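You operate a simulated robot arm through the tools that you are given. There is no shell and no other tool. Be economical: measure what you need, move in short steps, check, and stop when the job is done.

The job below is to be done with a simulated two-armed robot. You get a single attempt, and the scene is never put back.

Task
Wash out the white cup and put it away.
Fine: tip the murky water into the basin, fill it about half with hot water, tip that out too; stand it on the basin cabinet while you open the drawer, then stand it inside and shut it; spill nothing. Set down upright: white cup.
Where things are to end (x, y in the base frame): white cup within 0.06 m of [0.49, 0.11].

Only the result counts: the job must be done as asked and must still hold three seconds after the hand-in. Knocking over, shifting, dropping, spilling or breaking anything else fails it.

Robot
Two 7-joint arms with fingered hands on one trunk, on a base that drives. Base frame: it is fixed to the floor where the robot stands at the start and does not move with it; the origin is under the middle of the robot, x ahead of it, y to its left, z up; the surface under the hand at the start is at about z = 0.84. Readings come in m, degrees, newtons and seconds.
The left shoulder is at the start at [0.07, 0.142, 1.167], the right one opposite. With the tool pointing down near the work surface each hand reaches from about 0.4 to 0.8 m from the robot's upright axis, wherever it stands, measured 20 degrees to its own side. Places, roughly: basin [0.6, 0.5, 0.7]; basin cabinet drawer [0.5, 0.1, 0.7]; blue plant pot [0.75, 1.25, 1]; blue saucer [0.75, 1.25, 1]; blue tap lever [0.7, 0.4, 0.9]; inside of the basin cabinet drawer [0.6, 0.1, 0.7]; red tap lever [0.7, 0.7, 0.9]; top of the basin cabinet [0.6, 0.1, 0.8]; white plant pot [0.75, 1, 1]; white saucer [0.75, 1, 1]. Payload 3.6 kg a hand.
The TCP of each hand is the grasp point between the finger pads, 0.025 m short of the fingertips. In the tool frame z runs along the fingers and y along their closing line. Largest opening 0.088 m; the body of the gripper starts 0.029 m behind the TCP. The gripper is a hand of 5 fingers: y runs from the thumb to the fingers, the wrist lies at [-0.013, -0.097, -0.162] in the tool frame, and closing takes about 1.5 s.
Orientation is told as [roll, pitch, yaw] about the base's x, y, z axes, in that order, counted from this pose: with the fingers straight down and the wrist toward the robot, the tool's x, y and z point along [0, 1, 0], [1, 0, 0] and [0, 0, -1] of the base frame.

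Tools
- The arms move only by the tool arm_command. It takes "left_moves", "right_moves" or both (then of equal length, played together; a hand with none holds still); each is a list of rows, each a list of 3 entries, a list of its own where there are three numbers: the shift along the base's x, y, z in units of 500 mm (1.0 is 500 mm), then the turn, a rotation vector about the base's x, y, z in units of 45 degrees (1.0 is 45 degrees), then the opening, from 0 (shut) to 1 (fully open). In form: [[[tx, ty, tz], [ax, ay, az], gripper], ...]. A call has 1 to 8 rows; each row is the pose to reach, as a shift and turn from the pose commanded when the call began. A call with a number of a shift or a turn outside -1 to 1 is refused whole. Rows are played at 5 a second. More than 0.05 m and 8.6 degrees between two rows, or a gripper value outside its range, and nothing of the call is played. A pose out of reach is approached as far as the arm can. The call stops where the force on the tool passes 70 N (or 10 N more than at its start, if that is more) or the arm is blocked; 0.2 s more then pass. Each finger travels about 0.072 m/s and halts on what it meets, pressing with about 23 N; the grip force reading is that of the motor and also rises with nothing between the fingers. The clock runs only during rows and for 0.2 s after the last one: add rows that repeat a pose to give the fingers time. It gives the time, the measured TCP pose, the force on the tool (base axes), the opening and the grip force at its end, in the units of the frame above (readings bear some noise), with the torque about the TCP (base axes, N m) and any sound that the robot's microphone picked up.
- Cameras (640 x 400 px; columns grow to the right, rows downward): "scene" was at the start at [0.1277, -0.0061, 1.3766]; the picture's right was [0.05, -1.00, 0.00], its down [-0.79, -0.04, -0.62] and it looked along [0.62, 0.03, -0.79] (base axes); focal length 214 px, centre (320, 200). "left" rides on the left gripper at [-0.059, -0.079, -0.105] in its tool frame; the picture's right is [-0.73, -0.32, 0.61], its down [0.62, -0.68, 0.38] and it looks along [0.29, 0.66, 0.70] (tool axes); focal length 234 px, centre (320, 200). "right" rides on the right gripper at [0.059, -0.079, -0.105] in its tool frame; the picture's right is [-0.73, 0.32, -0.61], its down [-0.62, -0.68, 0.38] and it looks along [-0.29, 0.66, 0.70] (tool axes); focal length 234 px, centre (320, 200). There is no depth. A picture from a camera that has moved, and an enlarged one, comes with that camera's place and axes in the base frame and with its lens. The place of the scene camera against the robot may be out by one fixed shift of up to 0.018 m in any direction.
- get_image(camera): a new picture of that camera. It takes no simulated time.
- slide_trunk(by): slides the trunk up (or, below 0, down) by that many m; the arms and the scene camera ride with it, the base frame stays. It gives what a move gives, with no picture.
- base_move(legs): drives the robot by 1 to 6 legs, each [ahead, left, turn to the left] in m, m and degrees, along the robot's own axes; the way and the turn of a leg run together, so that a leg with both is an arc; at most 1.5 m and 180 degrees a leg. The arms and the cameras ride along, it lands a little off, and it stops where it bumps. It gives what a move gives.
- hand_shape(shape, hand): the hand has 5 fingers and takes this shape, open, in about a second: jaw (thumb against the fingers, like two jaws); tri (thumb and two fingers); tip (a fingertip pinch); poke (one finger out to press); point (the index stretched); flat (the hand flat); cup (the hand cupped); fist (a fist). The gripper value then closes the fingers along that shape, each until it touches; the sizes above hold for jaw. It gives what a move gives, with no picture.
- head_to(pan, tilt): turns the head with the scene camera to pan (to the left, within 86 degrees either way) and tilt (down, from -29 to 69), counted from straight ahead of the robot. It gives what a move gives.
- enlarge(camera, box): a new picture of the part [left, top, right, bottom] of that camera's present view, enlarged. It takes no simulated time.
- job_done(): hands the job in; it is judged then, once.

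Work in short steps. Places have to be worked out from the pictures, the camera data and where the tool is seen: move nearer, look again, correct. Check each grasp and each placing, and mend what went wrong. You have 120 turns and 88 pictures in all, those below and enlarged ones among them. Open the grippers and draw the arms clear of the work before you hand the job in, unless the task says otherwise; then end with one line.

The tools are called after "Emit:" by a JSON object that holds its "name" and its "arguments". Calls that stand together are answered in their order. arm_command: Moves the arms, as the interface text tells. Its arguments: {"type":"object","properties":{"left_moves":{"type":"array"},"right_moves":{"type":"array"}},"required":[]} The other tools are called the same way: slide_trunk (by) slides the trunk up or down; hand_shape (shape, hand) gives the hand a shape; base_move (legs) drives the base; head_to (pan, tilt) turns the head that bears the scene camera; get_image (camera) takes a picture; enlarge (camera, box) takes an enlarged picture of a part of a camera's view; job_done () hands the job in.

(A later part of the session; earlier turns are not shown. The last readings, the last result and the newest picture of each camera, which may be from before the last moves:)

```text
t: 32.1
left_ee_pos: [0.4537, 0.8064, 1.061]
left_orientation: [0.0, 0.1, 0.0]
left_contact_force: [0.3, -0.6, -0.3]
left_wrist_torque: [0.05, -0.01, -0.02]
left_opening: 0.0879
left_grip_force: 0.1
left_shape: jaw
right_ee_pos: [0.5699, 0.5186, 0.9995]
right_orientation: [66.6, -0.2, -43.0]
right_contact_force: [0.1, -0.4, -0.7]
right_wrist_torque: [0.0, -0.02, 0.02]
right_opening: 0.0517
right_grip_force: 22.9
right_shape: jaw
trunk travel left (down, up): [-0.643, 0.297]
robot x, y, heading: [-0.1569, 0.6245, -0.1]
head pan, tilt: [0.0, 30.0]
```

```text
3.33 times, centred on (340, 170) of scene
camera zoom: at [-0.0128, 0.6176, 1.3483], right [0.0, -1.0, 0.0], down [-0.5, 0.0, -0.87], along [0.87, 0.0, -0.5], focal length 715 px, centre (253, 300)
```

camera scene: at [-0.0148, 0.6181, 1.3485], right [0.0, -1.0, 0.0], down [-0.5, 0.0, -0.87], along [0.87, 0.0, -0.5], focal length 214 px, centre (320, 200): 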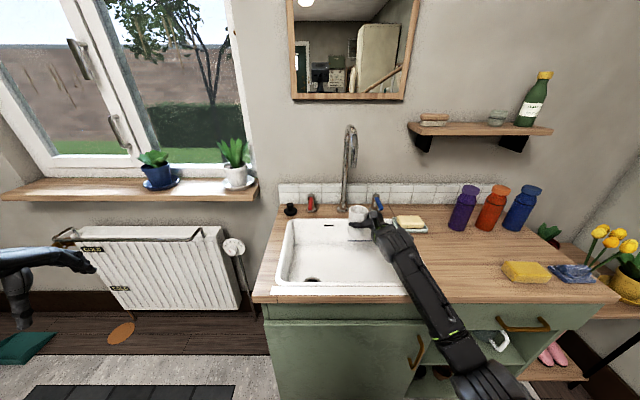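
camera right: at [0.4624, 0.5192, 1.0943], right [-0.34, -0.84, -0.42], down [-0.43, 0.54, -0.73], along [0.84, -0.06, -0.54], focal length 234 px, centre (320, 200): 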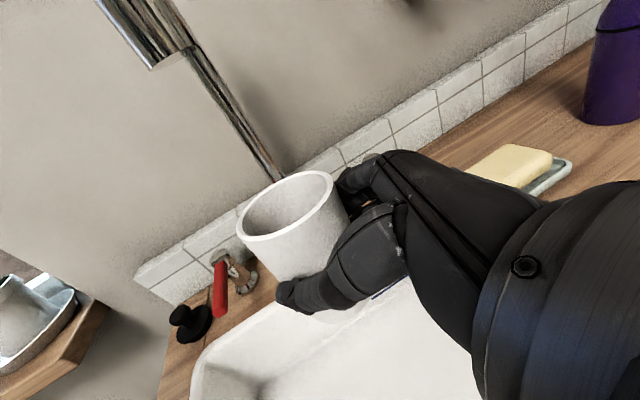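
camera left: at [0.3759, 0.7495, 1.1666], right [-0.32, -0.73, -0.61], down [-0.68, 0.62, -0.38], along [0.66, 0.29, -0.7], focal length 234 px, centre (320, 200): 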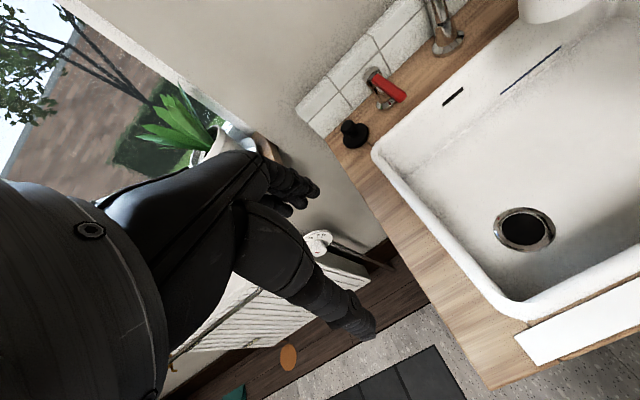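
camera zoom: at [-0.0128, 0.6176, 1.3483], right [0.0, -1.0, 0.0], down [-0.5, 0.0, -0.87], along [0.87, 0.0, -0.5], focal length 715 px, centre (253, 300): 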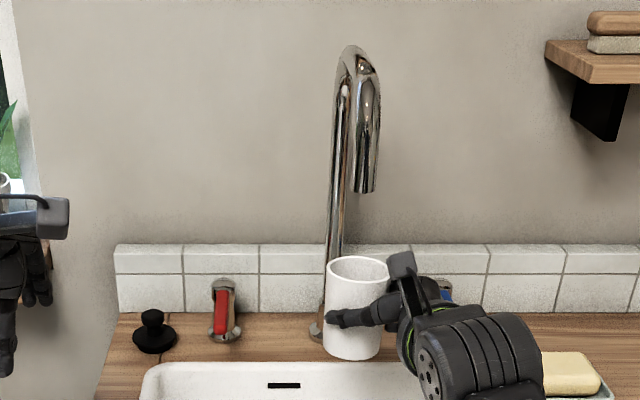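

The hand cameras put the spout end at about [0.58, 0.534, 1.11], with the cup only about 8 mm off centre. I take a closer look at the red lever with the left camera.

Emit:
{"name": "enlarge", "arguments": {"camera": "left", "box": [320, 40, 480, 160]}}

Emit:
{"name": "enlarge", "arguments": {"camera": "right", "box": [150, 230, 280, 340]}}

```text
3.33 times, centred on (400, 100) of left
camera zoom: at [0.3759, 0.7495, 1.1666], right [-0.32, -0.73, -0.61], down [-0.68, 0.62, -0.38], along [0.66, 0.29, -0.7], focal length 781 px, centre (53, 533)
```

zoom: 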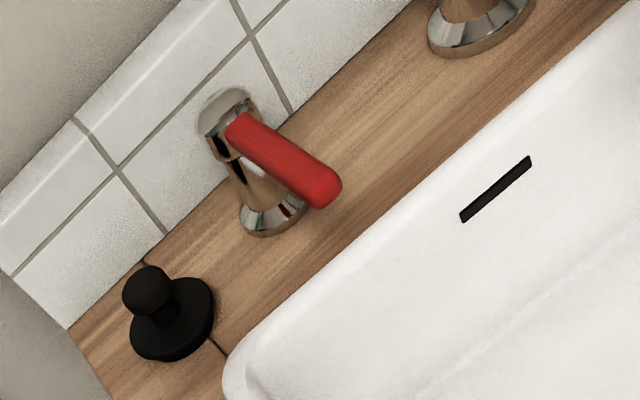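

```text
3.64 times, centred on (215, 285) of right
camera zoom: at [0.4624, 0.5192, 1.0943], right [-0.34, -0.84, -0.42], down [-0.43, 0.54, -0.73], along [0.84, -0.06, -0.54], focal length 852 px, centre (702, -109)
```

zoom: 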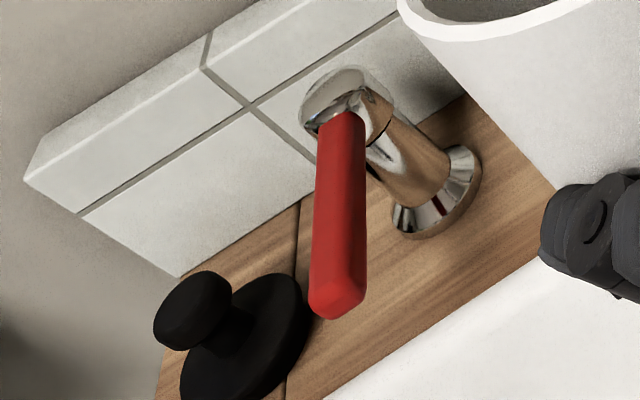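

The lever sits on the cap of an upright post and points toward me, so it most likely swings about the post. The plug stands close by on its left. I shape the left hand to poke and look at where the finger is. Meanwhile the cup is centred 6 mm more.

Emit:
{"name": "hand_shape", "arguments": {"hand": "left", "shape": "poke"}}

Emit:
{"name": "arm_command", "arguments": {"right_moves": [[[0.012, 0.012, 0], [0, 0, 0], 0], [[0.012, 0.012, 0], [0, 0, 0], 0]]}}

Emit:
{"name": "get_image", "arguments": {"camera": "left"}}

```text
t: 33.0
left_ee_pos: [0.4531, 0.8082, 1.0619]
left_orientation: [-0.1, 0.0, 0.0]
left_contact_force: [0.6, -0.6, 0.3]
left_wrist_torque: [0.0, 0.04, 0.0]
left_opening: 0.0
left_grip_force: 0.1
left_shape: poke
right_ee_pos: [0.5688, 0.5192, 1.0005]
right_orientation: [66.7, -0.3, -42.9]
right_contact_force: [0.6, 0.1, -0.2]
right_wrist_torque: [-0.02, -0.02, 0.0]
right_opening: 0.0518
right_grip_force: 22.7
right_shape: jaw
trunk travel left (down, up): [-0.643, 0.297]
robot x, y, heading: [-0.1607, 0.628, 0.2]
head pan, tilt: [0.0, 30.0]
```

```text
t: 33.6
left_ee_pos: [0.4531, 0.8075, 1.0617]
left_orientation: [0.0, 0.0, 0.1]
left_contact_force: [0.4, -0.7, -0.6]
left_wrist_torque: [0.01, -0.02, 0.01]
left_opening: 0.0
left_grip_force: 0.0
left_shape: poke
right_ee_pos: [0.5749, 0.5237, 1.0015]
right_orientation: [66.7, -0.2, -42.9]
right_contact_force: [0.8, 0.0, -0.6]
right_wrist_torque: [-0.01, 0.01, 0.0]
right_opening: 0.0517
right_grip_force: 23.0
right_shape: jaw
trunk travel left (down, up): [-0.643, 0.297]
robot x, y, heading: [-0.157, 0.6281, 0.0]
head pan, tilt: [0.0, 30.0]
```

```text
53 pictures are left
camera left: at [0.3739, 0.7501, 1.1678], right [-0.32, -0.73, -0.61], down [-0.68, 0.62, -0.38], along [0.66, 0.29, -0.7], focal length 234 px, centre (320, 200)
```

left: 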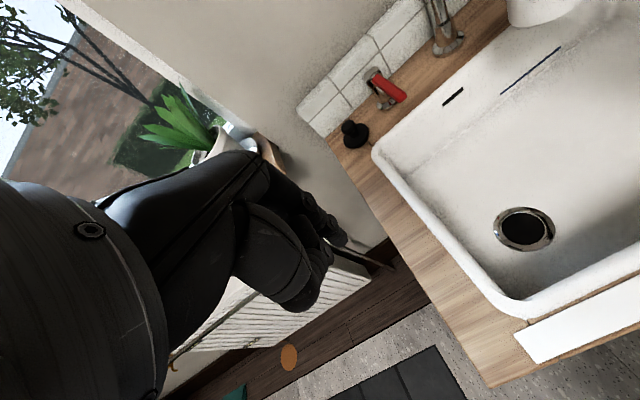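

The index tip lies about 0.025 m beyond the TCP. The lever is near the end of the left arm's reach, so I draw the cup back 0.1 m and drive ahead 0.1 m, which brings the cup back under the spout.

Emit:
{"name": "arm_command", "arguments": {"right_moves": [[[-0.07, 0, 0], [0, 0, 0], 0], [[-0.14, 0, 0], [0, 0, 0], 0], [[-0.2, 0, 0], [0, 0, 0], 0], [[-0.2, 0, 0], [0, 0, 0], 0]]}}

Emit:
{"name": "base_move", "arguments": {"legs": [[0.1, 0, 0]]}}

```text
t: 34.6
left_ee_pos: [0.453, 0.8081, 1.0631]
left_orientation: [-0.1, 0.0, 0.0]
left_contact_force: [-0.3, 0.5, -0.5]
left_wrist_torque: [-0.03, 0.01, -0.04]
left_opening: 0.0
left_grip_force: 0.1
left_shape: poke
right_ee_pos: [0.4758, 0.5227, 0.9996]
right_orientation: [66.7, -0.3, -42.8]
right_contact_force: [0.2, -0.1, -0.8]
right_wrist_torque: [-0.02, 0.01, 0.0]
right_opening: 0.0518
right_grip_force: 22.8
right_shape: jaw
trunk travel left (down, up): [-0.643, 0.297]
robot x, y, heading: [-0.158, 0.6292, 0.1]
head pan, tilt: [0.0, 30.0]
```

```text
t: 35.7
left_ee_pos: [0.5515, 0.808, 1.0623]
left_orientation: [-0.1, 0.0, 0.0]
left_contact_force: [0.2, 0.0, 0.8]
left_wrist_torque: [0.01, 0.0, -0.01]
left_opening: 0.0
left_grip_force: 0.1
left_shape: poke
right_ee_pos: [0.5731, 0.5237, 0.9998]
right_orientation: [66.7, -0.2, -42.9]
right_contact_force: [-0.4, 0.4, 0.3]
right_wrist_torque: [0.02, 0.02, 0.0]
right_opening: 0.0516
right_grip_force: 23.1
right_shape: jaw
trunk travel left (down, up): [-0.643, 0.297]
robot x, y, heading: [-0.0602, 0.6254, -0.1]
head pan, tilt: [0.0, 30.0]
```

The cup is back under the spout. The left finger now goes to a spot above and left of the lever end.

Emit:
{"name": "arm_command", "arguments": {"left_moves": [[[0.065, -0.05, -0.03], [0, 0, 0], 0], [[0.13, -0.1, -0.06], [0, 0, 0], 0], [[0.195, -0.15, -0.09], [0, 0, 0], 0], [[0.25, -0.196, -0.13], [0, 0, 0], 0], [[0.25, -0.196, -0.13], [0, 0, 0], 0]]}}

Emit:
{"name": "get_image", "arguments": {"camera": "left"}}

Emit:
{"name": "enlarge", "arguments": {"camera": "scene", "box": [240, 130, 420, 270]}}

```text
t: 36.9
left_ee_pos: [0.586, 0.7861, 1.0146]
left_orientation: [-0.1, 0.1, 0.0]
left_contact_force: [-1.3, 0.1, 0.6]
left_wrist_torque: [-0.01, -0.01, -0.04]
left_opening: 0.0001
left_grip_force: 0.1
left_shape: poke
left hand out of reach, approached as far as the arm can: row 2, 3, 4, 5
right_ee_pos: [0.5744, 0.5245, 0.9992]
right_orientation: [66.6, -0.2, -42.9]
right_contact_force: [-0.1, -0.3, -1.2]
right_wrist_torque: [-0.05, 0.01, -0.02]
right_opening: 0.0516
right_grip_force: 23.2
right_shape: jaw
trunk travel left (down, up): [-0.643, 0.297]
robot x, y, heading: [-0.054, 0.6286, 0.2]
head pan, tilt: [0.0, 30.0]
```

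```text
52 pictures are left
camera left: at [0.506, 0.7287, 1.1205], right [-0.32, -0.73, -0.61], down [-0.68, 0.62, -0.38], along [0.66, 0.29, -0.7], focal length 234 px, centre (320, 200)
```

left: 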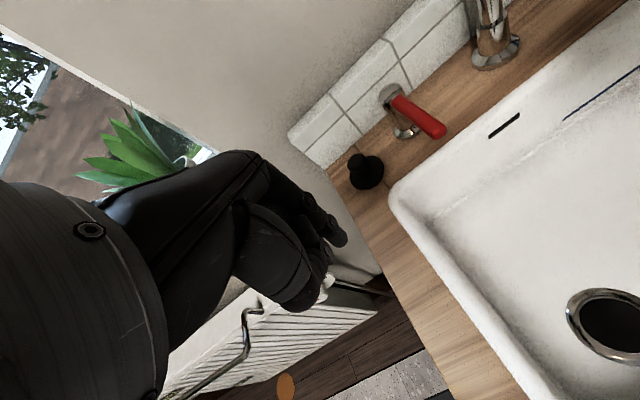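

```text
2.86 times, centred on (330, 200) of scene
camera zoom: at [0.084, 0.6181, 1.3486], right [0.0, -1.0, 0.0], down [-0.5, 0.0, -0.87], along [0.87, 0.0, -0.5], focal length 613 px, centre (291, 200)
```

zoom: 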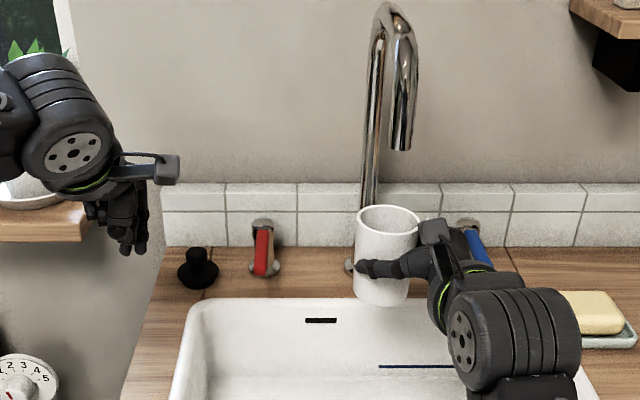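

The downward hand can't reach that far. Pitching the fingers forward brings the wrist back and gives reach, so I rotate the left hand by 45 degrees at this place.

Emit:
{"name": "arm_command", "arguments": {"left_moves": [[[0, 0, 0], [0, -0.17, 0], 0], [[0, 0, 0], [0, -0.34, 0], 0], [[0, 0, 0], [0, -0.51, 0], 0], [[0, 0, 0], [0, -0.68, 0], 0], [[0, 0, 0], [0, -0.85, 0], 0], [[0, 0, 0], [0, -1, 0], 0], [[0, 0, 0], [0, -1, 0], 0]]}}

Emit:
{"name": "get_image", "arguments": {"camera": "left"}}

```text
t: 38.5
left_ee_pos: [0.5831, 0.7859, 1.0162]
left_orientation: [0.0, -44.9, 0.0]
left_contact_force: [0.5, -0.3, -0.5]
left_wrist_torque: [0.0, -0.02, -0.01]
left_opening: 0.0
left_grip_force: 0.1
left_shape: poke
right_ee_pos: [0.575, 0.525, 0.9996]
right_orientation: [66.7, -0.4, -43.0]
right_contact_force: [0.5, -0.6, -0.3]
right_wrist_torque: [0.01, 0.0, 0.0]
right_opening: 0.0516
right_grip_force: 22.8
right_shape: jaw
trunk travel left (down, up): [-0.643, 0.297]
robot x, y, heading: [-0.0554, 0.6311, 0.0]
head pan, tilt: [0.0, 30.0]
```

```text
50 pictures are left
camera left: at [0.4526, 0.7291, 1.0359], right [0.2, -0.73, -0.66], down [-0.21, 0.62, -0.75], along [0.96, 0.29, -0.03], focal length 234 px, centre (320, 200)
```

left: 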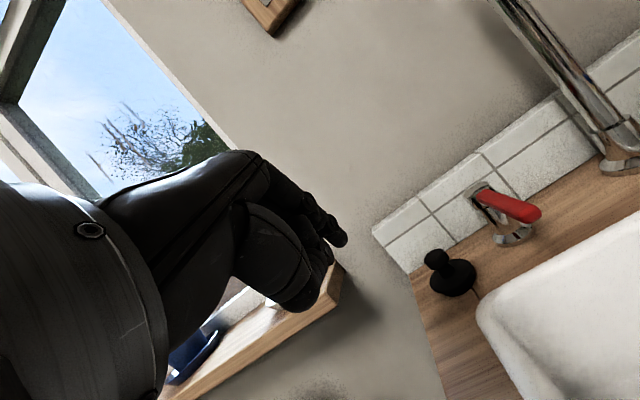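

The lever end works out at [0.667, 0.662, 0.905]. I bring the fingertip to just left of it.

Emit:
{"name": "arm_command", "arguments": {"left_moves": [[[0.03, -0.07, -0.03], [0, 0, 0], 0], [[0.08, -0.13, -0.08], [0, 0, 0], 0], [[0.12, -0.17, -0.13], [0, 0, 0], 0], [[0.16, -0.18, -0.18], [0, 0, 0], 0], [[0.16, -0.18, -0.18], [0, 0, 0], 0]]}}

Emit:
{"name": "get_image", "arguments": {"camera": "left"}}

Emit:
{"name": "enlarge", "arguments": {"camera": "scene", "box": [240, 130, 400, 250]}}

```text
t: 39.7
left_ee_pos: [0.5951, 0.7739, 0.997]
left_orientation: [0.0, -45.0, -0.2]
left_contact_force: [-0.4, 0.3, 1.3]
left_wrist_torque: [0.0, 0.02, -0.01]
left_opening: 0.0
left_grip_force: 0.1
left_shape: poke
left hand out of reach, approached as far as the arm can: row 1, 2, 3, 4, 5
right_ee_pos: [0.5742, 0.5247, 1.0003]
right_orientation: [66.7, -0.3, -42.9]
right_contact_force: [-0.3, 0.2, 0.4]
right_wrist_torque: [-0.02, 0.01, -0.01]
right_opening: 0.0516
right_grip_force: 23.2
right_shape: jaw
trunk travel left (down, up): [-0.643, 0.297]
robot x, y, heading: [-0.0554, 0.6224, 0.2]
head pan, tilt: [0.0, 30.0]
```

```text
49 pictures are left
camera left: at [0.4643, 0.7171, 1.0164], right [0.2, -0.73, -0.66], down [-0.21, 0.62, -0.75], along [0.96, 0.29, -0.03], focal length 234 px, centre (320, 200)
```

left: 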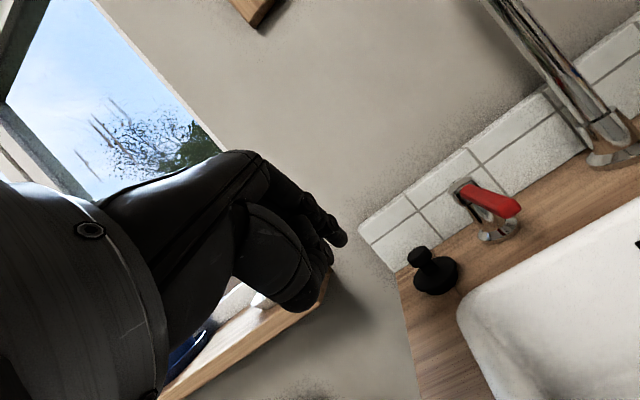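

```text
3.33 times, centred on (320, 190) of scene
camera zoom: at [0.0843, 0.618, 1.3486], right [0.0, -1.0, 0.0], down [-0.5, 0.0, -0.87], along [0.87, 0.0, -0.5], focal length 715 px, centre (320, 233)
```

zoom: 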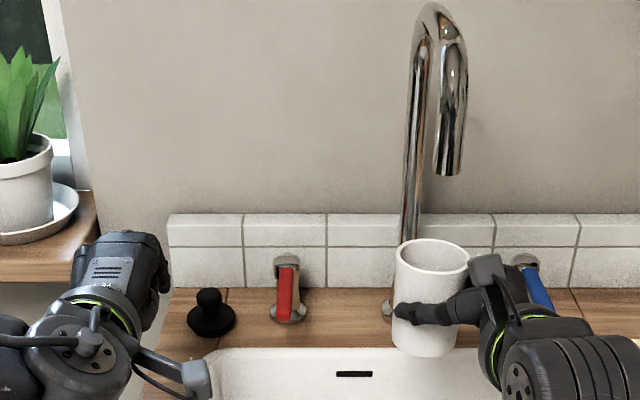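

Still limited, probably by the wrist yaw. I turn the left hand to point forward-right, which is the natural direction for this arm, and then try again.

Emit:
{"name": "arm_command", "arguments": {"left_moves": [[[0, 0, 0], [0, 0, -0.18], 0], [[0, 0, 0], [0, 0, -0.36], 0], [[0, 0, 0], [0, 0, -0.54], 0], [[0, 0, 0], [0, 0, -0.72], 0], [[0, 0, 0], [0, 0, -0.9], 0], [[0, 0, 0], [0, 0, -0.9], 0]]}}

Emit:
{"name": "arm_command", "arguments": {"left_moves": [[[0.03, -0.04, 0.0], [0, 0, 0], 0], [[0.08, -0.08, 0.0], [0, 0, 0], 0], [[0.1, -0.11, -0.03], [0, 0, 0], 0], [[0.1, -0.11, -0.06], [0, 0, 0], 0], [[0.1, -0.11, -0.06], [0, 0, 0], 0]]}}

Emit:
{"name": "get_image", "arguments": {"camera": "left"}}

```text
t: 41.1
left_ee_pos: [0.5706, 0.7606, 1.0036]
left_orientation: [0.3, -44.8, -40.3]
left_contact_force: [0.1, -0.6, 0.2]
left_wrist_torque: [0.01, 0.03, -0.01]
left_opening: 0.0
left_grip_force: 0.1
left_shape: poke
left hand out of reach, approached as far as the arm can: row 5, 6
right_ee_pos: [0.5752, 0.5225, 0.9998]
right_orientation: [66.7, -0.3, -42.9]
right_contact_force: [-0.5, 0.1, -1.1]
right_wrist_torque: [0.0, 0.0, -0.01]
right_opening: 0.0519
right_grip_force: 23.1
right_shape: jaw
trunk travel left (down, up): [-0.643, 0.297]
robot x, y, heading: [-0.059, 0.6291, 0.1]
head pan, tilt: [0.0, 30.0]
```

```text
t: 42.3
left_ee_pos: [0.5936, 0.7102, 0.9974]
left_orientation: [0.1, -44.8, -40.4]
left_contact_force: [-0.4, 0.4, -0.7]
left_wrist_torque: [0.0, 0.01, 0.03]
left_opening: 0.0001
left_grip_force: 0.0
left_shape: poke
left hand out of reach, approached as far as the arm can: row 1, 2, 3, 4, 5
right_ee_pos: [0.5742, 0.524, 1.0004]
right_orientation: [66.7, -0.4, -42.9]
right_contact_force: [-0.1, 0.0, -1.3]
right_wrist_torque: [0.03, 0.0, 0.01]
right_opening: 0.0514
right_grip_force: 23.1
right_shape: jaw
trunk travel left (down, up): [-0.643, 0.297]
robot x, y, heading: [-0.0621, 0.6281, 0.3]
head pan, tilt: [0.0, 30.0]
```

```text
47 pictures are left
camera left: at [0.4565, 0.7506, 1.0172], right [-0.32, -0.68, -0.66], down [0.24, 0.61, -0.75], along [0.92, -0.4, -0.03], focal length 234 px, centre (320, 200)
```

left: 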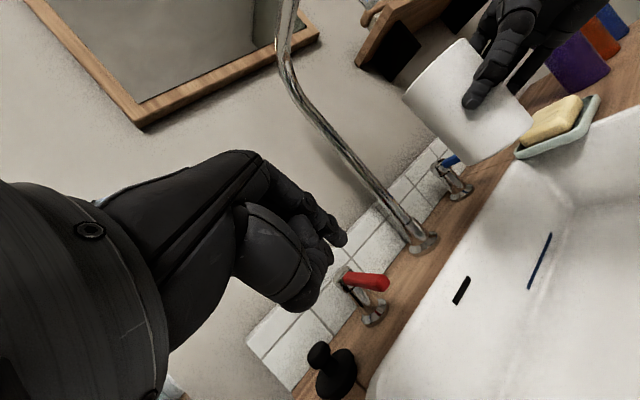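

It moves but is still short. The mirrored pose of the right hand, a handshake with fingers forward-right, is known to reach there and keeps clear of the plug. I roll the left hand into it while drawing back slightly.

Emit:
{"name": "arm_command", "arguments": {"left_moves": [[[-0.01, 0.02, 0], [-0.102, 0.086, 0.134], 0], [[-0.02, 0.04, 0], [-0.204, 0.172, 0.267], 0], [[-0.03, 0.06, 0], [-0.306, 0.258, 0.401], 0], [[-0.04, 0.08, 0], [-0.408, 0.344, 0.534], 0], [[-0.05, 0.1, 0], [-0.51, 0.43, 0.668], 0], [[-0.06, 0.1, 0], [-0.612, 0.516, 0.801], 0], [[-0.06, 0.1, 0], [-0.714, 0.602, 0.935], 0]]}}

Emit:
{"name": "arm_command", "arguments": {"left_moves": [[[0, 0, 0], [-0.092, 0.077, 0.12], 0], [[0, 0, 0], [-0.184, 0.154, 0.24], 0], [[0, 0, 0], [-0.276, 0.231, 0.36], 0], [[0, 0, 0], [-0.366, 0.308, 0.479], 0], [[0, 0, 0], [-0.366, 0.308, 0.479], 0]]}}

Emit:
{"name": "arm_command", "arguments": {"left_moves": [[[0, 0, 0], [-0.1, -0.12, 0], 0], [[0, 0, 0], [-0.2, -0.24, 0], 0], [[0, 0, 0], [-0.3, -0.36, 0], 0], [[0, 0, 0], [-0.3, -0.36, 0], 0]]}}

Emit:
{"name": "get_image", "arguments": {"camera": "left"}}

Emit:
{"name": "get_image", "arguments": {"camera": "scene"}}

```text
t: 43.9
left_ee_pos: [0.5649, 0.7604, 0.998]
left_orientation: [-40.9, -21.3, 27.1]
left_contact_force: [0.8, 1.1, 0.6]
left_wrist_torque: [0.01, -0.04, 0.03]
left_opening: 0.0
left_grip_force: 0.1
left_shape: poke
right_ee_pos: [0.5753, 0.5237, 0.999]
right_orientation: [66.7, -0.4, -42.8]
right_contact_force: [-0.2, 0.5, -0.5]
right_wrist_torque: [-0.02, 0.01, 0.01]
right_opening: 0.052
right_grip_force: 23.0
right_shape: jaw
trunk travel left (down, up): [-0.643, 0.297]
robot x, y, heading: [-0.0568, 0.6278, -0.1]
head pan, tilt: [0.0, 30.0]
```

```text
t: 45.1
left_ee_pos: [0.5638, 0.7602, 0.9992]
left_orientation: [-45.4, -0.2, 49.7]
left_contact_force: [0.2, -0.8, -0.7]
left_wrist_torque: [0.02, -0.02, 0.0]
left_opening: 0.0
left_grip_force: 0.1
left_shape: poke
right_ee_pos: [0.574, 0.523, 1.0005]
right_orientation: [66.7, -0.4, -42.9]
right_contact_force: [0.3, -0.9, -0.3]
right_wrist_torque: [-0.02, -0.03, -0.01]
right_opening: 0.0517
right_grip_force: 23.0
right_shape: jaw
trunk travel left (down, up): [-0.643, 0.297]
robot x, y, heading: [-0.0569, 0.6297, -0.1]
head pan, tilt: [0.0, 30.0]
```

```text
t: 46.1
left_ee_pos: [0.5644, 0.7833, 1.0587]
left_orientation: [-66.1, -0.5, 49.7]
left_contact_force: [-0.4, 0.2, -0.4]
left_wrist_torque: [0.0, 0.0, -0.02]
left_opening: 0.0
left_grip_force: 0.0
left_shape: poke
left hand out of reach, approached as far as the arm can: row 2, 3, 4
right_ee_pos: [0.5749, 0.5235, 0.9994]
right_orientation: [66.7, -0.2, -42.8]
right_contact_force: [-0.4, -0.2, -0.4]
right_wrist_torque: [0.03, -0.04, 0.06]
right_opening: 0.0516
right_grip_force: 23.5
right_shape: jaw
trunk travel left (down, up): [-0.643, 0.297]
robot x, y, heading: [-0.0561, 0.6279, -0.2]
head pan, tilt: [0.0, 30.0]
```

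```text
46 pictures are left
camera left: at [0.458, 0.7705, 1.1536], right [0.44, -0.8, 0.41], down [-0.36, -0.58, -0.73], along [0.82, 0.17, -0.54], focal length 234 px, centre (320, 200)
```

left: 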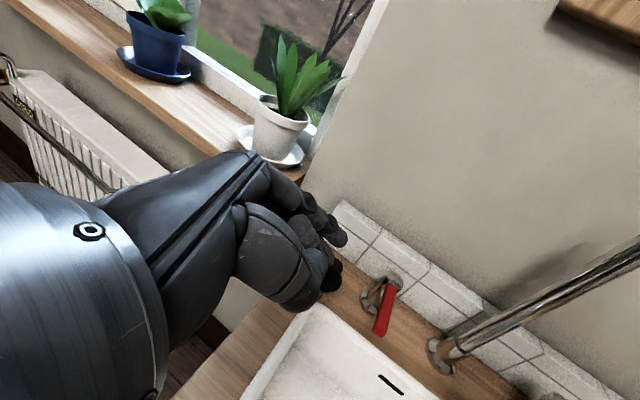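

```text
45 pictures are left
camera scene: at [0.0851, 0.6172, 1.3485], right [0.0, -1.0, 0.0], down [-0.5, 0.0, -0.87], along [0.87, 0.0, -0.5], focal length 214 px, centre (320, 200)
```

scene: 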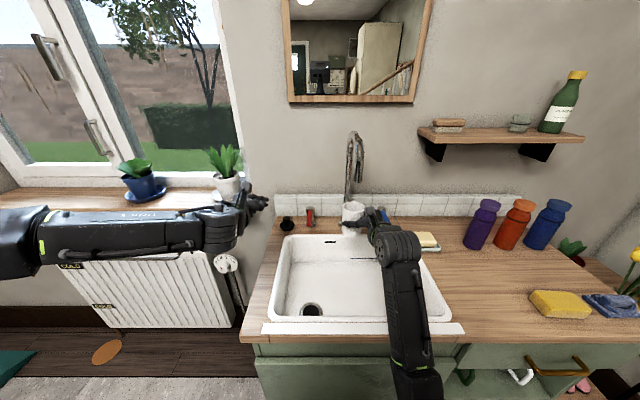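

The left arm is too folded, with its elbow far out, the same problem the right arm had. I drive back 0.1 m again and push the cup forward 0.1 m to stay under the spout.

Emit:
{"name": "base_move", "arguments": {"legs": [[-0.1, 0, 0]]}}

Emit:
{"name": "arm_command", "arguments": {"left_moves": [[[0.07, 0, 0], [0, 0, 0], 0], [[0.14, 0, -0.02], [0, 0, 0], 0], [[0.2, 0, -0.04], [0, 0, 0], 0], [[0.2, 0, -0.06], [0, 0, 0], 0]], "right_moves": [[[0.07, 0, 0], [0, 0, 0], 0], [[0.14, 0, 0], [0, 0, 0], 0], [[0.2, 0, 0], [0, 0, 0], 0], [[0.2, 0, 0], [0, 0, 0], 0]]}}

```text
t: 47.3
left_ee_pos: [0.464, 0.7836, 1.0573]
left_orientation: [-66.1, -0.4, 49.7]
left_contact_force: [-0.9, 0.0, 0.1]
left_wrist_torque: [-0.03, 0.01, 0.02]
left_opening: 0.0
left_grip_force: 0.1
left_shape: poke
right_ee_pos: [0.4741, 0.5242, 0.9995]
right_orientation: [66.7, -0.3, -42.9]
right_contact_force: [-0.6, 0.0, 0.0]
right_wrist_torque: [-0.01, -0.03, -0.04]
right_opening: 0.0517
right_grip_force: 23.0
right_shape: jaw
trunk travel left (down, up): [-0.643, 0.297]
robot x, y, heading: [-0.1564, 0.6289, 0.3]
head pan, tilt: [0.0, 30.0]
```

```text
t: 48.3
left_ee_pos: [0.5587, 0.7912, 1.058]
left_orientation: [-65.7, -0.4, 49.6]
left_contact_force: [-0.1, -0.2, -0.3]
left_wrist_torque: [0.0, 0.04, 0.01]
left_opening: 0.0
left_grip_force: 0.2
left_shape: poke
left hand out of reach, approached as far as the arm can: row 2, 3, 4
right_ee_pos: [0.5741, 0.5235, 1.0006]
right_orientation: [66.8, -0.2, -42.9]
right_contact_force: [-0.1, 0.2, -1.9]
right_wrist_torque: [-0.04, 0.03, 0.0]
right_opening: 0.0516
right_grip_force: 22.9
right_shape: jaw
trunk travel left (down, up): [-0.643, 0.297]
robot x, y, heading: [-0.1575, 0.6267, 0.1]
head pan, tilt: [0.0, 30.0]
```

The left arm still resists going lower with this flatter tilt. At the steeper 45 degree tilt it reached z = 1.0, so I tilt it back and go forward in that pose.

Emit:
{"name": "arm_command", "arguments": {"left_moves": [[[0, 0, 0], [0.1, 0.12, 0], 0], [[0, 0, 0], [0.2, 0.24, 0], 0], [[0.0, -0.03, -0.04], [0.3, 0.36, 0], 0], [[0.03, -0.06, -0.08], [0.3, 0.36, 0], 0], [[0.06, -0.1, -0.12], [0.3, 0.36, 0], 0], [[0.1, -0.12, -0.16], [0.3, 0.36, 0], 0], [[0.1, -0.12, -0.16], [0.3, 0.36, 0], 0]]}}

Emit:
{"name": "get_image", "arguments": {"camera": "scene"}}

```text
t: 49.9
left_ee_pos: [0.5328, 0.7913, 1.0155]
left_orientation: [-45.0, -0.2, 49.5]
left_contact_force: [1.1, -0.2, -0.3]
left_wrist_torque: [0.03, -0.01, 0.03]
left_opening: 0.0
left_grip_force: 0.1
left_shape: poke
left hand out of reach, approached as far as the arm can: row 2, 3, 4, 5, 6, 7
right_ee_pos: [0.5747, 0.524, 0.9993]
right_orientation: [66.7, -0.2, -42.9]
right_contact_force: [-0.2, 0.3, -1.0]
right_wrist_torque: [-0.01, -0.04, 0.01]
right_opening: 0.0516
right_grip_force: 22.8
right_shape: jaw
trunk travel left (down, up): [-0.643, 0.297]
robot x, y, heading: [-0.155, 0.6287, 0.0]
head pan, tilt: [0.0, 30.0]
```

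```text
44 pictures are left
camera scene: at [-0.0156, 0.618, 1.3486], right [0.0, -1.0, 0.0], down [-0.5, 0.0, -0.87], along [0.87, 0.0, -0.5], focal length 214 px, centre (320, 200)
```

scene: 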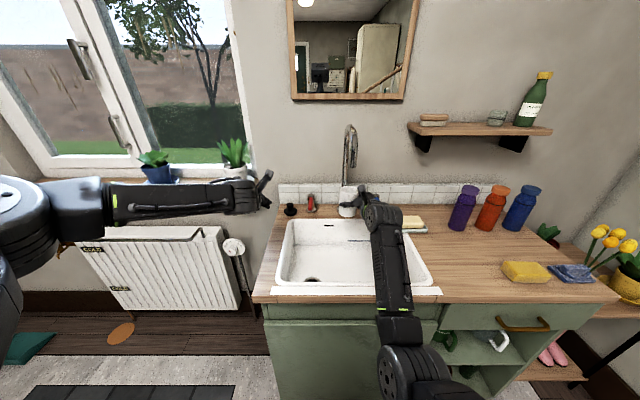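

The left elbow is winged out because the wrist has been at or above shoulder height. I restore the left hand to the plain downward pose while drawing back. Then I'll raise the trunk, with the cup lowered first.

Emit:
{"name": "arm_command", "arguments": {"left_moves": [[[-0.05, 0.0, 0.02], [0, 0, -0.163], 0], [[-0.1, 0.0, 0.04], [0, 0, -0.327], 0], [[-0.15, 0.0, 0.06], [0, 0, -0.49], 0], [[-0.2, 0.0, 0.08], [0, 0, -0.653], 0], [[-0.25, 0, 0.08], [0, 0, -0.817], 0], [[-0.28, 0, 0.08], [0, 0, -0.98], 0]], "right_moves": [[[0, 0, -0.04], [0, 0, 0], 0], [[0, 0, -0.08], [0, 0, 0], 0], [[0, 0, -0.12], [0, 0, 0], 0], [[0, 0, -0.16], [0, 0, 0], 0], [[0, 0, -0.18], [0, 0, 0], 0], [[0, 0, -0.18], [0, 0, 0], 0]]}}

Emit:
{"name": "arm_command", "arguments": {"left_moves": [[[-0.02, 0.0, 0.02], [0.167, 0, -0.02], 0], [[-0.04, 0.0, 0.02], [0.333, 0, -0.04], 0], [[-0.06, 0.0, 0.02], [0.5, 0, -0.06], 0], [[-0.08, 0.0, 0.02], [0.667, 0, -0.08], 0], [[-0.08, 0, 0.02], [0.833, 0, -0.1], 0], [[-0.08, 0, 0.02], [1, 0, -0.11], 0], [[-0.08, 0, 0.02], [1, 0, -0.11], 0]]}}

Emit:
{"name": "slide_trunk", "arguments": {"by": 0.1}}

```text
t: 51.3
left_ee_pos: [0.3914, 0.7921, 1.0538]
left_orientation: [-45.1, -0.1, 5.4]
left_contact_force: [-0.1, 0.0, -0.1]
left_wrist_torque: [0.04, -0.01, 0.0]
left_opening: 0.0
left_grip_force: 0.1
left_shape: poke
right_ee_pos: [0.574, 0.5237, 0.9093]
right_orientation: [66.7, -0.3, -42.9]
right_contact_force: [0.2, -1.0, 0.1]
right_wrist_torque: [-0.02, 0.02, 0.02]
right_opening: 0.0515
right_grip_force: 22.5
right_shape: jaw
trunk travel left (down, up): [-0.643, 0.297]
robot x, y, heading: [-0.1573, 0.6311, -0.0]
head pan, tilt: [0.0, 30.0]
```

```text
t: 52.9
left_ee_pos: [0.3529, 0.7928, 1.065]
left_orientation: [0.1, -2.2, -0.7]
left_contact_force: [0.5, -0.5, -1.0]
left_wrist_torque: [0.0, 0.02, 0.01]
left_opening: 0.0
left_grip_force: 0.0
left_shape: poke
right_ee_pos: [0.5742, 0.5254, 0.9103]
right_orientation: [66.7, -0.3, -43.0]
right_contact_force: [0.3, -0.3, -1.1]
right_wrist_torque: [0.06, 0.02, 0.02]
right_opening: 0.0517
right_grip_force: 22.5
right_shape: jaw
trunk travel left (down, up): [-0.643, 0.297]
robot x, y, heading: [-0.1582, 0.63, 0.1]
head pan, tilt: [0.0, 30.0]
```

```text
t: 54.2
left_ee_pos: [0.3525, 0.7927, 1.1647]
left_orientation: [0.1, -2.1, -0.7]
left_contact_force: [-0.1, -0.5, 0.3]
left_wrist_torque: [0.02, 0.04, 0.01]
left_opening: 0.0
left_grip_force: 0.0
left_shape: poke
right_ee_pos: [0.5755, 0.5243, 1.0095]
right_orientation: [66.7, -0.3, -42.8]
right_contact_force: [-0.3, -1.0, -1.5]
right_wrist_torque: [-0.02, 0.0, 0.0]
right_opening: 0.0518
right_grip_force: 22.9
right_shape: jaw
trunk travel left (down, up): [-0.743, 0.197]
robot x, y, heading: [-0.1597, 0.6249, -0.1]
head pan, tilt: [0.0, 30.0]
```

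The trunk is up. Now I move the robot 0.1 m ahead and 0.08 m right, so the lever lies more on the left arm's side. The right arm counter-moves to keep the cup under the spout.

Emit:
{"name": "arm_command", "arguments": {"right_moves": [[[-0.05, 0.04, 0], [0, 0, 0], 0], [[-0.1, 0.08, 0], [0, 0, 0], 0], [[-0.15, 0.12, 0], [0, 0, 0], 0], [[-0.2, 0.16, 0], [0, 0, 0], 0], [[-0.2, 0.16, 0], [0, 0, 0], 0]]}}

Emit:
{"name": "base_move", "arguments": {"legs": [[0.1, -0.08, 0]]}}

Emit:
{"name": "arm_command", "arguments": {"left_moves": [[[0.06, 0.02, -0.06], [0, 0, 0], 0], [[0.12, 0.03, -0.12], [0, 0, 0], 0], [[0.18, 0.04, -0.18], [0, 0, 0], 0], [[0.24, 0.04, -0.24], [0, 0, 0], 0], [[0.3, 0.04, -0.28], [0, 0, 0], 0], [[0.36, 0.03, -0.32], [0, 0, 0], 0], [[0.36, 0.03, -0.32], [0, 0, 0], 0]]}}

Emit:
{"name": "get_image", "arguments": {"camera": "left"}}

```text
t: 55.0
left_ee_pos: [0.3507, 0.7917, 1.1641]
left_orientation: [-0.1, -2.2, -0.8]
left_contact_force: [0.7, -0.2, 0.3]
left_wrist_torque: [-0.03, 0.01, 0.02]
left_opening: 0.0001
left_grip_force: 0.0
left_shape: poke
right_ee_pos: [0.5237, 0.5107, 1.03]
right_orientation: [63.8, -8.3, -47.1]
right_contact_force: [1.0, -0.6, -1.0]
right_wrist_torque: [-0.01, 0.01, 0.0]
right_opening: 0.0517
right_grip_force: 23.2
right_shape: jaw
trunk travel left (down, up): [-0.743, 0.197]
robot x, y, heading: [-0.1591, 0.6282, -0.1]
head pan, tilt: [0.0, 30.0]
stopped in row 4 (right hand): the arm was blocked; the commanded pose is now the measured one
```

```text
t: 56.3
left_ee_pos: [0.4507, 0.7119, 1.1642]
left_orientation: [-0.1, -2.3, -0.7]
left_contact_force: [-0.1, -0.1, -0.2]
left_wrist_torque: [-0.03, -0.02, -0.01]
left_opening: 0.0001
left_grip_force: 0.0
left_shape: poke
right_ee_pos: [0.6227, 0.4315, 1.0307]
right_orientation: [63.9, -8.3, -47.1]
right_contact_force: [0.9, -0.3, -0.9]
right_wrist_torque: [0.0, 0.02, 0.01]
right_opening: 0.0515
right_grip_force: 23.2
right_shape: jaw
trunk travel left (down, up): [-0.743, 0.197]
robot x, y, heading: [-0.0599, 0.5463, -0.2]
head pan, tilt: [0.0, 30.0]
```

```text
t: 57.9
left_ee_pos: [0.5932, 0.7488, 1.0242]
left_orientation: [0.0, -2.2, -0.9]
left_contact_force: [-0.6, 0.0, -0.2]
left_wrist_torque: [-0.02, 0.01, 0.04]
left_opening: 0.0003
left_grip_force: 0.0
left_shape: poke
left hand out of reach, approached as far as the arm can: row 5, 6, 7
right_ee_pos: [0.6243, 0.4301, 1.031]
right_orientation: [63.8, -8.3, -47.1]
right_contact_force: [0.4, 0.2, -1.6]
right_wrist_torque: [0.0, 0.02, 0.01]
right_opening: 0.0515
right_grip_force: 23.1
right_shape: jaw
trunk travel left (down, up): [-0.743, 0.197]
robot x, y, heading: [-0.0615, 0.5491, -0.1]
head pan, tilt: [0.0, 30.0]
```

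```text
43 pictures are left
camera left: at [0.5104, 0.6923, 1.1267], right [-0.31, -0.72, -0.62], down [-0.66, 0.63, -0.41], along [0.69, 0.28, -0.67], focal length 234 px, centre (320, 200)
```

left: 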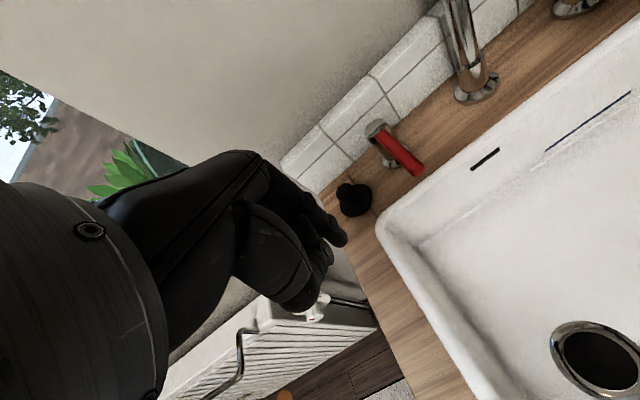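

The right arm was stopped by the robot's own body, but the empty cup is safe. The left wrist seems limited when high, so I lower it first and then go forward.

Emit:
{"name": "arm_command", "arguments": {"left_moves": [[[0, 0, -0.06], [0, 0, 0], 0], [[0, 0, -0.12], [0, 0, 0], 0], [[0.04, -0.02, -0.15], [0, 0, 0], 0], [[0.09, -0.04, -0.15], [0, 0, 0], 0], [[0.13, -0.06, -0.15], [0, 0, 0], 0], [[0.13, -0.06, -0.15], [0, 0, 0], 0]]}}

```text
t: 59.3
left_ee_pos: [0.5835, 0.7613, 0.9917]
left_orientation: [0.0, -2.2, -0.8]
left_contact_force: [0.4, -0.3, -0.3]
left_wrist_torque: [0.0, 0.03, 0.02]
left_opening: 0.0001
left_grip_force: 0.0
left_shape: poke
left hand out of reach, approached as far as the arm can: row 1, 2, 3, 4, 5, 6
right_ee_pos: [0.6237, 0.4297, 1.0309]
right_orientation: [63.9, -8.3, -47.0]
right_contact_force: [-0.4, -0.8, -0.1]
right_wrist_torque: [0.03, 0.05, -0.01]
right_opening: 0.0515
right_grip_force: 22.7
right_shape: jaw
trunk travel left (down, up): [-0.743, 0.197]
robot x, y, heading: [-0.0587, 0.5495, -0.1]
head pan, tilt: [0.0, 30.0]
```

I look at the left arm's posture to understand what limits it.

Emit:
{"name": "head_to", "arguments": {"pan": 45, "tilt": 35}}

Emit:
{"name": "get_image", "arguments": {"camera": "scene"}}

```text
t: 60.4
left_ee_pos: [0.5833, 0.7625, 0.9909]
left_orientation: [0.0, -2.2, -0.8]
left_contact_force: [-0.3, 0.2, 0.7]
left_wrist_torque: [-0.01, -0.03, 0.03]
left_opening: 0.0
left_grip_force: 0.1
left_shape: poke
right_ee_pos: [0.6239, 0.4313, 1.0305]
right_orientation: [63.8, -8.2, -47.1]
right_contact_force: [0.7, 0.5, -0.1]
right_wrist_torque: [0.01, 0.02, -0.01]
right_opening: 0.0514
right_grip_force: 22.7
right_shape: jaw
trunk travel left (down, up): [-0.743, 0.197]
robot x, y, heading: [-0.0564, 0.5489, -0.1]
head pan, tilt: [45.0, 35.0]
```

```text
42 pictures are left
camera scene: at [0.0556, 0.6008, 1.4408], right [0.71, -0.71, 0.0], down [-0.41, -0.4, -0.82], along [0.58, 0.58, -0.57], focal length 214 px, centre (320, 200)
```

scene: 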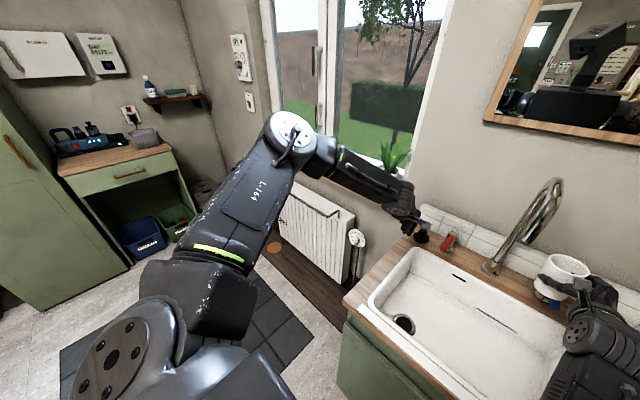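

The left elbow is winged up and out. I repeat for the left arm the history that gave the right arm a good low elbow: draw back and up, turn into the mirrored handshake, then come down.

Emit:
{"name": "arm_command", "arguments": {"left_moves": [[[-0.055, 0.025, 0.06], [0, 0, 0], 0], [[-0.11, 0.05, 0.12], [0, 0, 0], 0], [[-0.165, 0.075, 0.18], [0, 0, 0], 0], [[-0.22, 0.1, 0.24], [0, 0, 0], 0], [[-0.275, 0.125, 0.3], [0, 0, 0], 0], [[-0.33, 0.15, 0.36], [0, 0, 0], 0], [[-0.386, 0.175, 0.418], [0, 0, 0], 0], [[-0.386, 0.175, 0.418], [0, 0, 0], 0]]}}

Emit:
{"name": "arm_command", "arguments": {"left_moves": [[[0, 0, 0], [-0.147, -0.061, 0.087], 0], [[0, 0, 0], [-0.294, -0.122, 0.174], 0], [[0, 0, 0], [-0.441, -0.182, 0.261], 0], [[0, 0, 0], [-0.588, -0.243, 0.348], 0], [[0, 0, 0], [-0.735, -0.304, 0.435], 0]]}}

Emit:
{"name": "arm_command", "arguments": {"left_moves": [[[0, 0, 0], [-0.147, -0.061, 0.087], 0], [[0, 0, 0], [-0.294, -0.122, 0.174], 0], [[0, 0, 0], [-0.441, -0.182, 0.261], 0], [[0, 0, 0], [-0.588, -0.243, 0.348], 0], [[0, 0, 0], [-0.735, -0.304, 0.435], 0], [[0, 0, 0], [-0.735, -0.304, 0.435], 0]]}}

Emit:
{"name": "arm_command", "arguments": {"left_moves": [[[0, 0, -0.09], [0, 0, 0], 0], [[0, 0, -0.18], [0, 0, 0], 0], [[0, 0, -0.27], [0, 0, 0], 0], [[0, 0, -0.36], [0, 0, 0], 0], [[0, 0, -0.45], [0, 0, 0], 0], [[0, 0, -0.5], [0, 0, 0], 0], [[0, 0, -0.5], [0, 0, 0], 0]]}}

```text
t: 62.2
left_ee_pos: [0.3891, 0.8503, 1.1991]
left_orientation: [0.1, -2.1, -0.9]
left_contact_force: [0.4, 0.0, -0.3]
left_wrist_torque: [-0.01, 0.0, 0.0]
left_opening: 0.0
left_grip_force: 0.1
left_shape: poke
right_ee_pos: [0.624, 0.4304, 1.0301]
right_orientation: [63.8, -8.2, -47.1]
right_contact_force: [-0.2, 0.5, -0.8]
right_wrist_torque: [0.02, -0.03, 0.0]
right_opening: 0.0515
right_grip_force: 22.8
right_shape: jaw
trunk travel left (down, up): [-0.743, 0.197]
robot x, y, heading: [-0.0605, 0.5477, -0.1]
head pan, tilt: [45.0, 35.0]
```

```text
t: 63.4
left_ee_pos: [0.3892, 0.8503, 1.1992]
left_orientation: [-35.2, -9.4, 23.2]
left_contact_force: [-0.5, 0.5, -0.4]
left_wrist_torque: [-0.02, 0.0, 0.02]
left_opening: 0.0
left_grip_force: 0.1
left_shape: poke
right_ee_pos: [0.6234, 0.4301, 1.0307]
right_orientation: [63.9, -8.3, -47.1]
right_contact_force: [0.1, 0.5, -0.9]
right_wrist_torque: [0.03, 0.01, 0.01]
right_opening: 0.0514
right_grip_force: 22.7
right_shape: jaw
trunk travel left (down, up): [-0.743, 0.197]
robot x, y, heading: [-0.0583, 0.5472, -0.0]
head pan, tilt: [45.0, 35.0]
```

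```text
t: 64.8
left_ee_pos: [0.3908, 0.8539, 1.1991]
left_orientation: [-70.1, -1.3, 46.7]
left_contact_force: [0.1, -0.3, 1.4]
left_wrist_torque: [-0.03, -0.02, 0.02]
left_opening: 0.0
left_grip_force: 0.1
left_shape: poke
left hand out of reach, approached as far as the arm can: row 5, 6
right_ee_pos: [0.624, 0.4319, 1.0313]
right_orientation: [63.9, -8.4, -47.1]
right_contact_force: [-0.9, 0.1, -0.2]
right_wrist_torque: [-0.01, -0.02, -0.03]
right_opening: 0.0516
right_grip_force: 22.7
right_shape: jaw
trunk travel left (down, up): [-0.743, 0.197]
robot x, y, heading: [-0.0627, 0.5465, -0.1]
head pan, tilt: [45.0, 35.0]
```

```text
t: 66.4
left_ee_pos: [0.3919, 0.8538, 0.948]
left_orientation: [-70.0, -1.5, 46.6]
left_contact_force: [0.5, 0.0, -0.1]
left_wrist_torque: [0.0, 0.01, 0.01]
left_opening: 0.0
left_grip_force: 0.1
left_shape: poke
right_ee_pos: [0.623, 0.4311, 1.0314]
right_orientation: [63.9, -8.3, -47.1]
right_contact_force: [0.1, 1.0, -0.2]
right_wrist_torque: [0.01, 0.04, 0.0]
right_opening: 0.0513
right_grip_force: 22.7
right_shape: jaw
trunk travel left (down, up): [-0.743, 0.197]
robot x, y, heading: [-0.0567, 0.5475, -0.1]
head pan, tilt: [45.0, 35.0]
```

That worked: the left hand came freely down to z = 0.948. Now I go forward toward the lever at a safe height.

Emit:
{"name": "arm_command", "arguments": {"left_moves": [[[0.07, -0.02, 0.03], [0, 0, 0], 0], [[0.15, -0.05, 0.05], [0, 0, 0], 0], [[0.23, -0.08, 0.05], [0, 0, 0], 0], [[0.31, -0.11, 0.05], [0, 0, 0], 0], [[0.39, -0.13, 0.05], [0, 0, 0], 0], [[0.456, -0.158, 0.05], [0, 0, 0], 0], [[0.456, -0.158, 0.05], [0, 0, 0], 0]]}}

Emit:
{"name": "get_image", "arguments": {"camera": "left"}}

```text
t: 68.0
left_ee_pos: [0.6197, 0.7746, 0.9748]
left_orientation: [-70.1, -1.5, 46.8]
left_contact_force: [-0.1, -0.3, -0.1]
left_wrist_torque: [0.04, -0.01, 0.0]
left_opening: 0.0001
left_grip_force: 0.1
left_shape: poke
right_ee_pos: [0.6231, 0.4303, 1.0316]
right_orientation: [64.0, -8.3, -47.1]
right_contact_force: [-0.1, -0.4, -0.9]
right_wrist_torque: [-0.02, -0.01, 0.04]
right_opening: 0.0512
right_grip_force: 23.3
right_shape: jaw
trunk travel left (down, up): [-0.743, 0.197]
robot x, y, heading: [-0.0596, 0.546, 0.0]
head pan, tilt: [45.0, 35.0]
```

```text
41 pictures are left
camera left: at [0.5066, 0.7697, 1.064], right [0.37, -0.81, 0.47], down [-0.35, -0.58, -0.73], along [0.86, 0.11, -0.49], focal length 234 px, centre (320, 200)
```

left: 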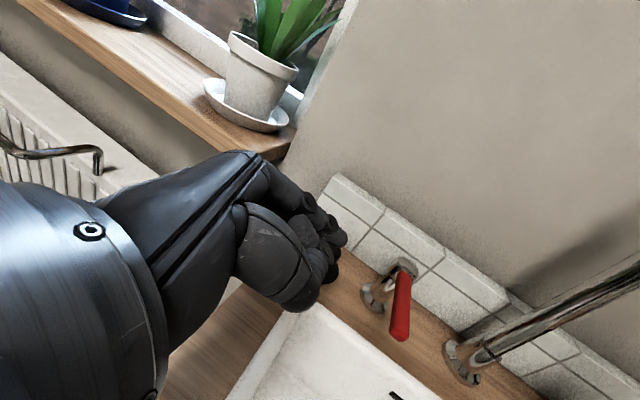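

The left hand reaches well here. I shift the base back 0.05 m and left 0.055 m, which suits both arms and brings the cup close to the spout again.

Emit:
{"name": "base_move", "arguments": {"legs": [[-0.05, 0.055, 0]]}}

Emit:
{"name": "arm_command", "arguments": {"right_moves": [[[0, 0.02, -0.02], [0.03, 0.06, 0.03], 0], [[0, 0.04, -0.04], [0.06, 0.12, 0.06], 0], [[0, 0.06, -0.06], [0.06, 0.16, 0.09], 0], [[0, 0.07, -0.06], [0.06, 0.16, 0.09], 0], [[0, 0.07, -0.06], [0.06, 0.16, 0.09], 0]]}}

Emit:
{"name": "head_to", "arguments": {"pan": 0, "tilt": 35}}

Emit:
{"name": "enlarge", "arguments": {"camera": "scene", "box": [220, 90, 420, 240]}}

Emit:
{"name": "get_image", "arguments": {"camera": "right"}}

```text
t: 69.1
left_ee_pos: [0.5701, 0.8295, 0.9735]
left_orientation: [-70.1, -1.5, 46.6]
left_contact_force: [-0.5, 0.2, -0.1]
left_wrist_torque: [0.01, 0.04, 0.01]
left_opening: 0.0001
left_grip_force: 0.0
left_shape: poke
right_ee_pos: [0.5738, 0.4866, 1.031]
right_orientation: [63.8, -8.3, -47.0]
right_contact_force: [-0.3, -0.3, 0.0]
right_wrist_torque: [-0.01, 0.01, -0.04]
right_opening: 0.0514
right_grip_force: 22.6
right_shape: jaw
trunk travel left (down, up): [-0.743, 0.197]
robot x, y, heading: [-0.1057, 0.6042, 0.3]
head pan, tilt: [45.0, 35.0]
```

```text
t: 70.5
left_ee_pos: [0.5697, 0.8288, 0.9743]
left_orientation: [-70.0, -1.5, 46.7]
left_contact_force: [-0.3, 0.2, -0.6]
left_wrist_torque: [0.0, 0.01, 0.02]
left_opening: 0.0
left_grip_force: 0.0
left_shape: poke
right_ee_pos: [0.5777, 0.4832, 0.9965]
right_orientation: [58.0, -4.2, -44.9]
right_contact_force: [0.2, -0.3, -1.2]
right_wrist_torque: [-0.02, 0.0, 0.02]
right_opening: 0.0512
right_grip_force: 23.3
right_shape: jaw
trunk travel left (down, up): [-0.743, 0.197]
robot x, y, heading: [-0.1102, 0.6021, 0.0]
head pan, tilt: [45.0, 35.0]
stopped in row 5 (right hand): the arm was blocked; the commanded pose is now the measured one
```

```text
t: 71.6
left_ee_pos: [0.5702, 0.829, 0.9734]
left_orientation: [-70.0, -1.6, 46.7]
left_contact_force: [-0.8, -0.2, 0.7]
left_wrist_torque: [0.0, -0.02, -0.04]
left_opening: 0.0
left_grip_force: 0.1
left_shape: poke
right_ee_pos: [0.5777, 0.483, 0.9941]
right_orientation: [58.0, -4.1, -44.8]
right_contact_force: [-0.3, 0.5, -0.6]
right_wrist_torque: [-0.01, 0.02, -0.01]
right_opening: 0.0512
right_grip_force: 23.1
right_shape: jaw
trunk travel left (down, up): [-0.743, 0.197]
robot x, y, heading: [-0.1115, 0.6014, -0.2]
head pan, tilt: [0.0, 35.0]
```

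```text
2.67 times, centred on (320, 165) of scene
camera zoom: at [0.0311, 0.594, 1.4408], right [0.0, -1.0, 0.0], down [-0.57, 0.0, -0.82], along [0.82, 0.0, -0.57], focal length 572 px, centre (320, 293)
```

zoom: 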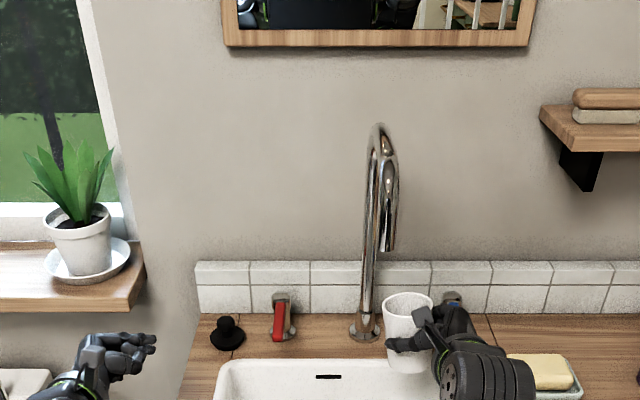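

```text
39 pictures are left
camera right: at [0.4765, 0.5037, 1.0944], right [-0.39, -0.88, -0.27], down [-0.45, 0.44, -0.78], along [0.8, -0.18, -0.57], focal length 234 px, centre (320, 200)
```

right: 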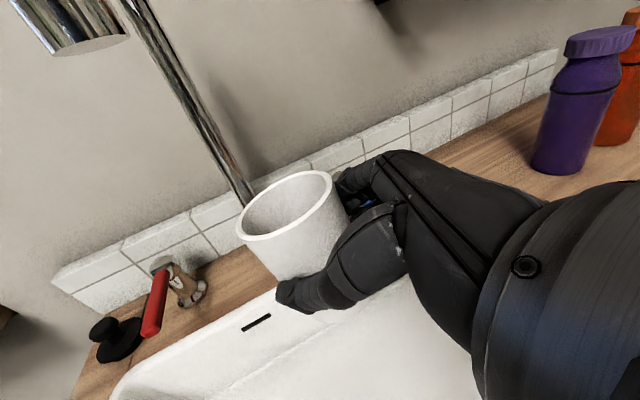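

The right elbow presses against the body here. I shift the base 0.045 m left instead of reaching across with the arm, then level the cup.

Emit:
{"name": "base_move", "arguments": {"legs": [[-0.01, 0.045, 0]]}}

Emit:
{"name": "arm_command", "arguments": {"right_moves": [[[0, -0.01, 0.01], [0.09, 0, 0.02], 0], [[0, -0.01, 0.02], [0.18, 0.02, 0.04], 0], [[0, -0.01, 0.02], [0.19, 0.04, 0.04], 0]]}}

```text
t: 72.5
left_ee_pos: [0.56, 0.8722, 0.9736]
left_orientation: [-70.0, -1.5, 46.8]
left_contact_force: [-0.6, 0.3, 0.2]
left_wrist_torque: [-0.01, 0.0, -0.01]
left_opening: 0.0001
left_grip_force: 0.0
left_shape: poke
right_ee_pos: [0.5684, 0.5272, 0.9937]
right_orientation: [58.0, -4.0, -44.9]
right_contact_force: [-0.1, 0.3, -1.5]
right_wrist_torque: [-0.05, 0.04, 0.01]
right_opening: 0.0513
right_grip_force: 23.3
right_shape: jaw
trunk travel left (down, up): [-0.743, 0.197]
robot x, y, heading: [-0.1196, 0.6443, -0.1]
head pan, tilt: [0.0, 35.0]
```

```text
t: 73.3
left_ee_pos: [0.56, 0.8729, 0.9741]
left_orientation: [-70.0, -1.5, 46.8]
left_contact_force: [0.6, -0.1, 0.6]
left_wrist_torque: [-0.01, 0.02, 0.03]
left_opening: 0.0
left_grip_force: 0.1
left_shape: poke
right_ee_pos: [0.5674, 0.5215, 1.0047]
right_orientation: [62.8, 3.2, -43.1]
right_contact_force: [0.5, -0.8, -0.7]
right_wrist_torque: [0.01, 0.01, -0.01]
right_opening: 0.0512
right_grip_force: 23.1
right_shape: jaw
trunk travel left (down, up): [-0.743, 0.197]
robot x, y, heading: [-0.1216, 0.6504, -0.3]
head pan, tilt: [0.0, 35.0]
```

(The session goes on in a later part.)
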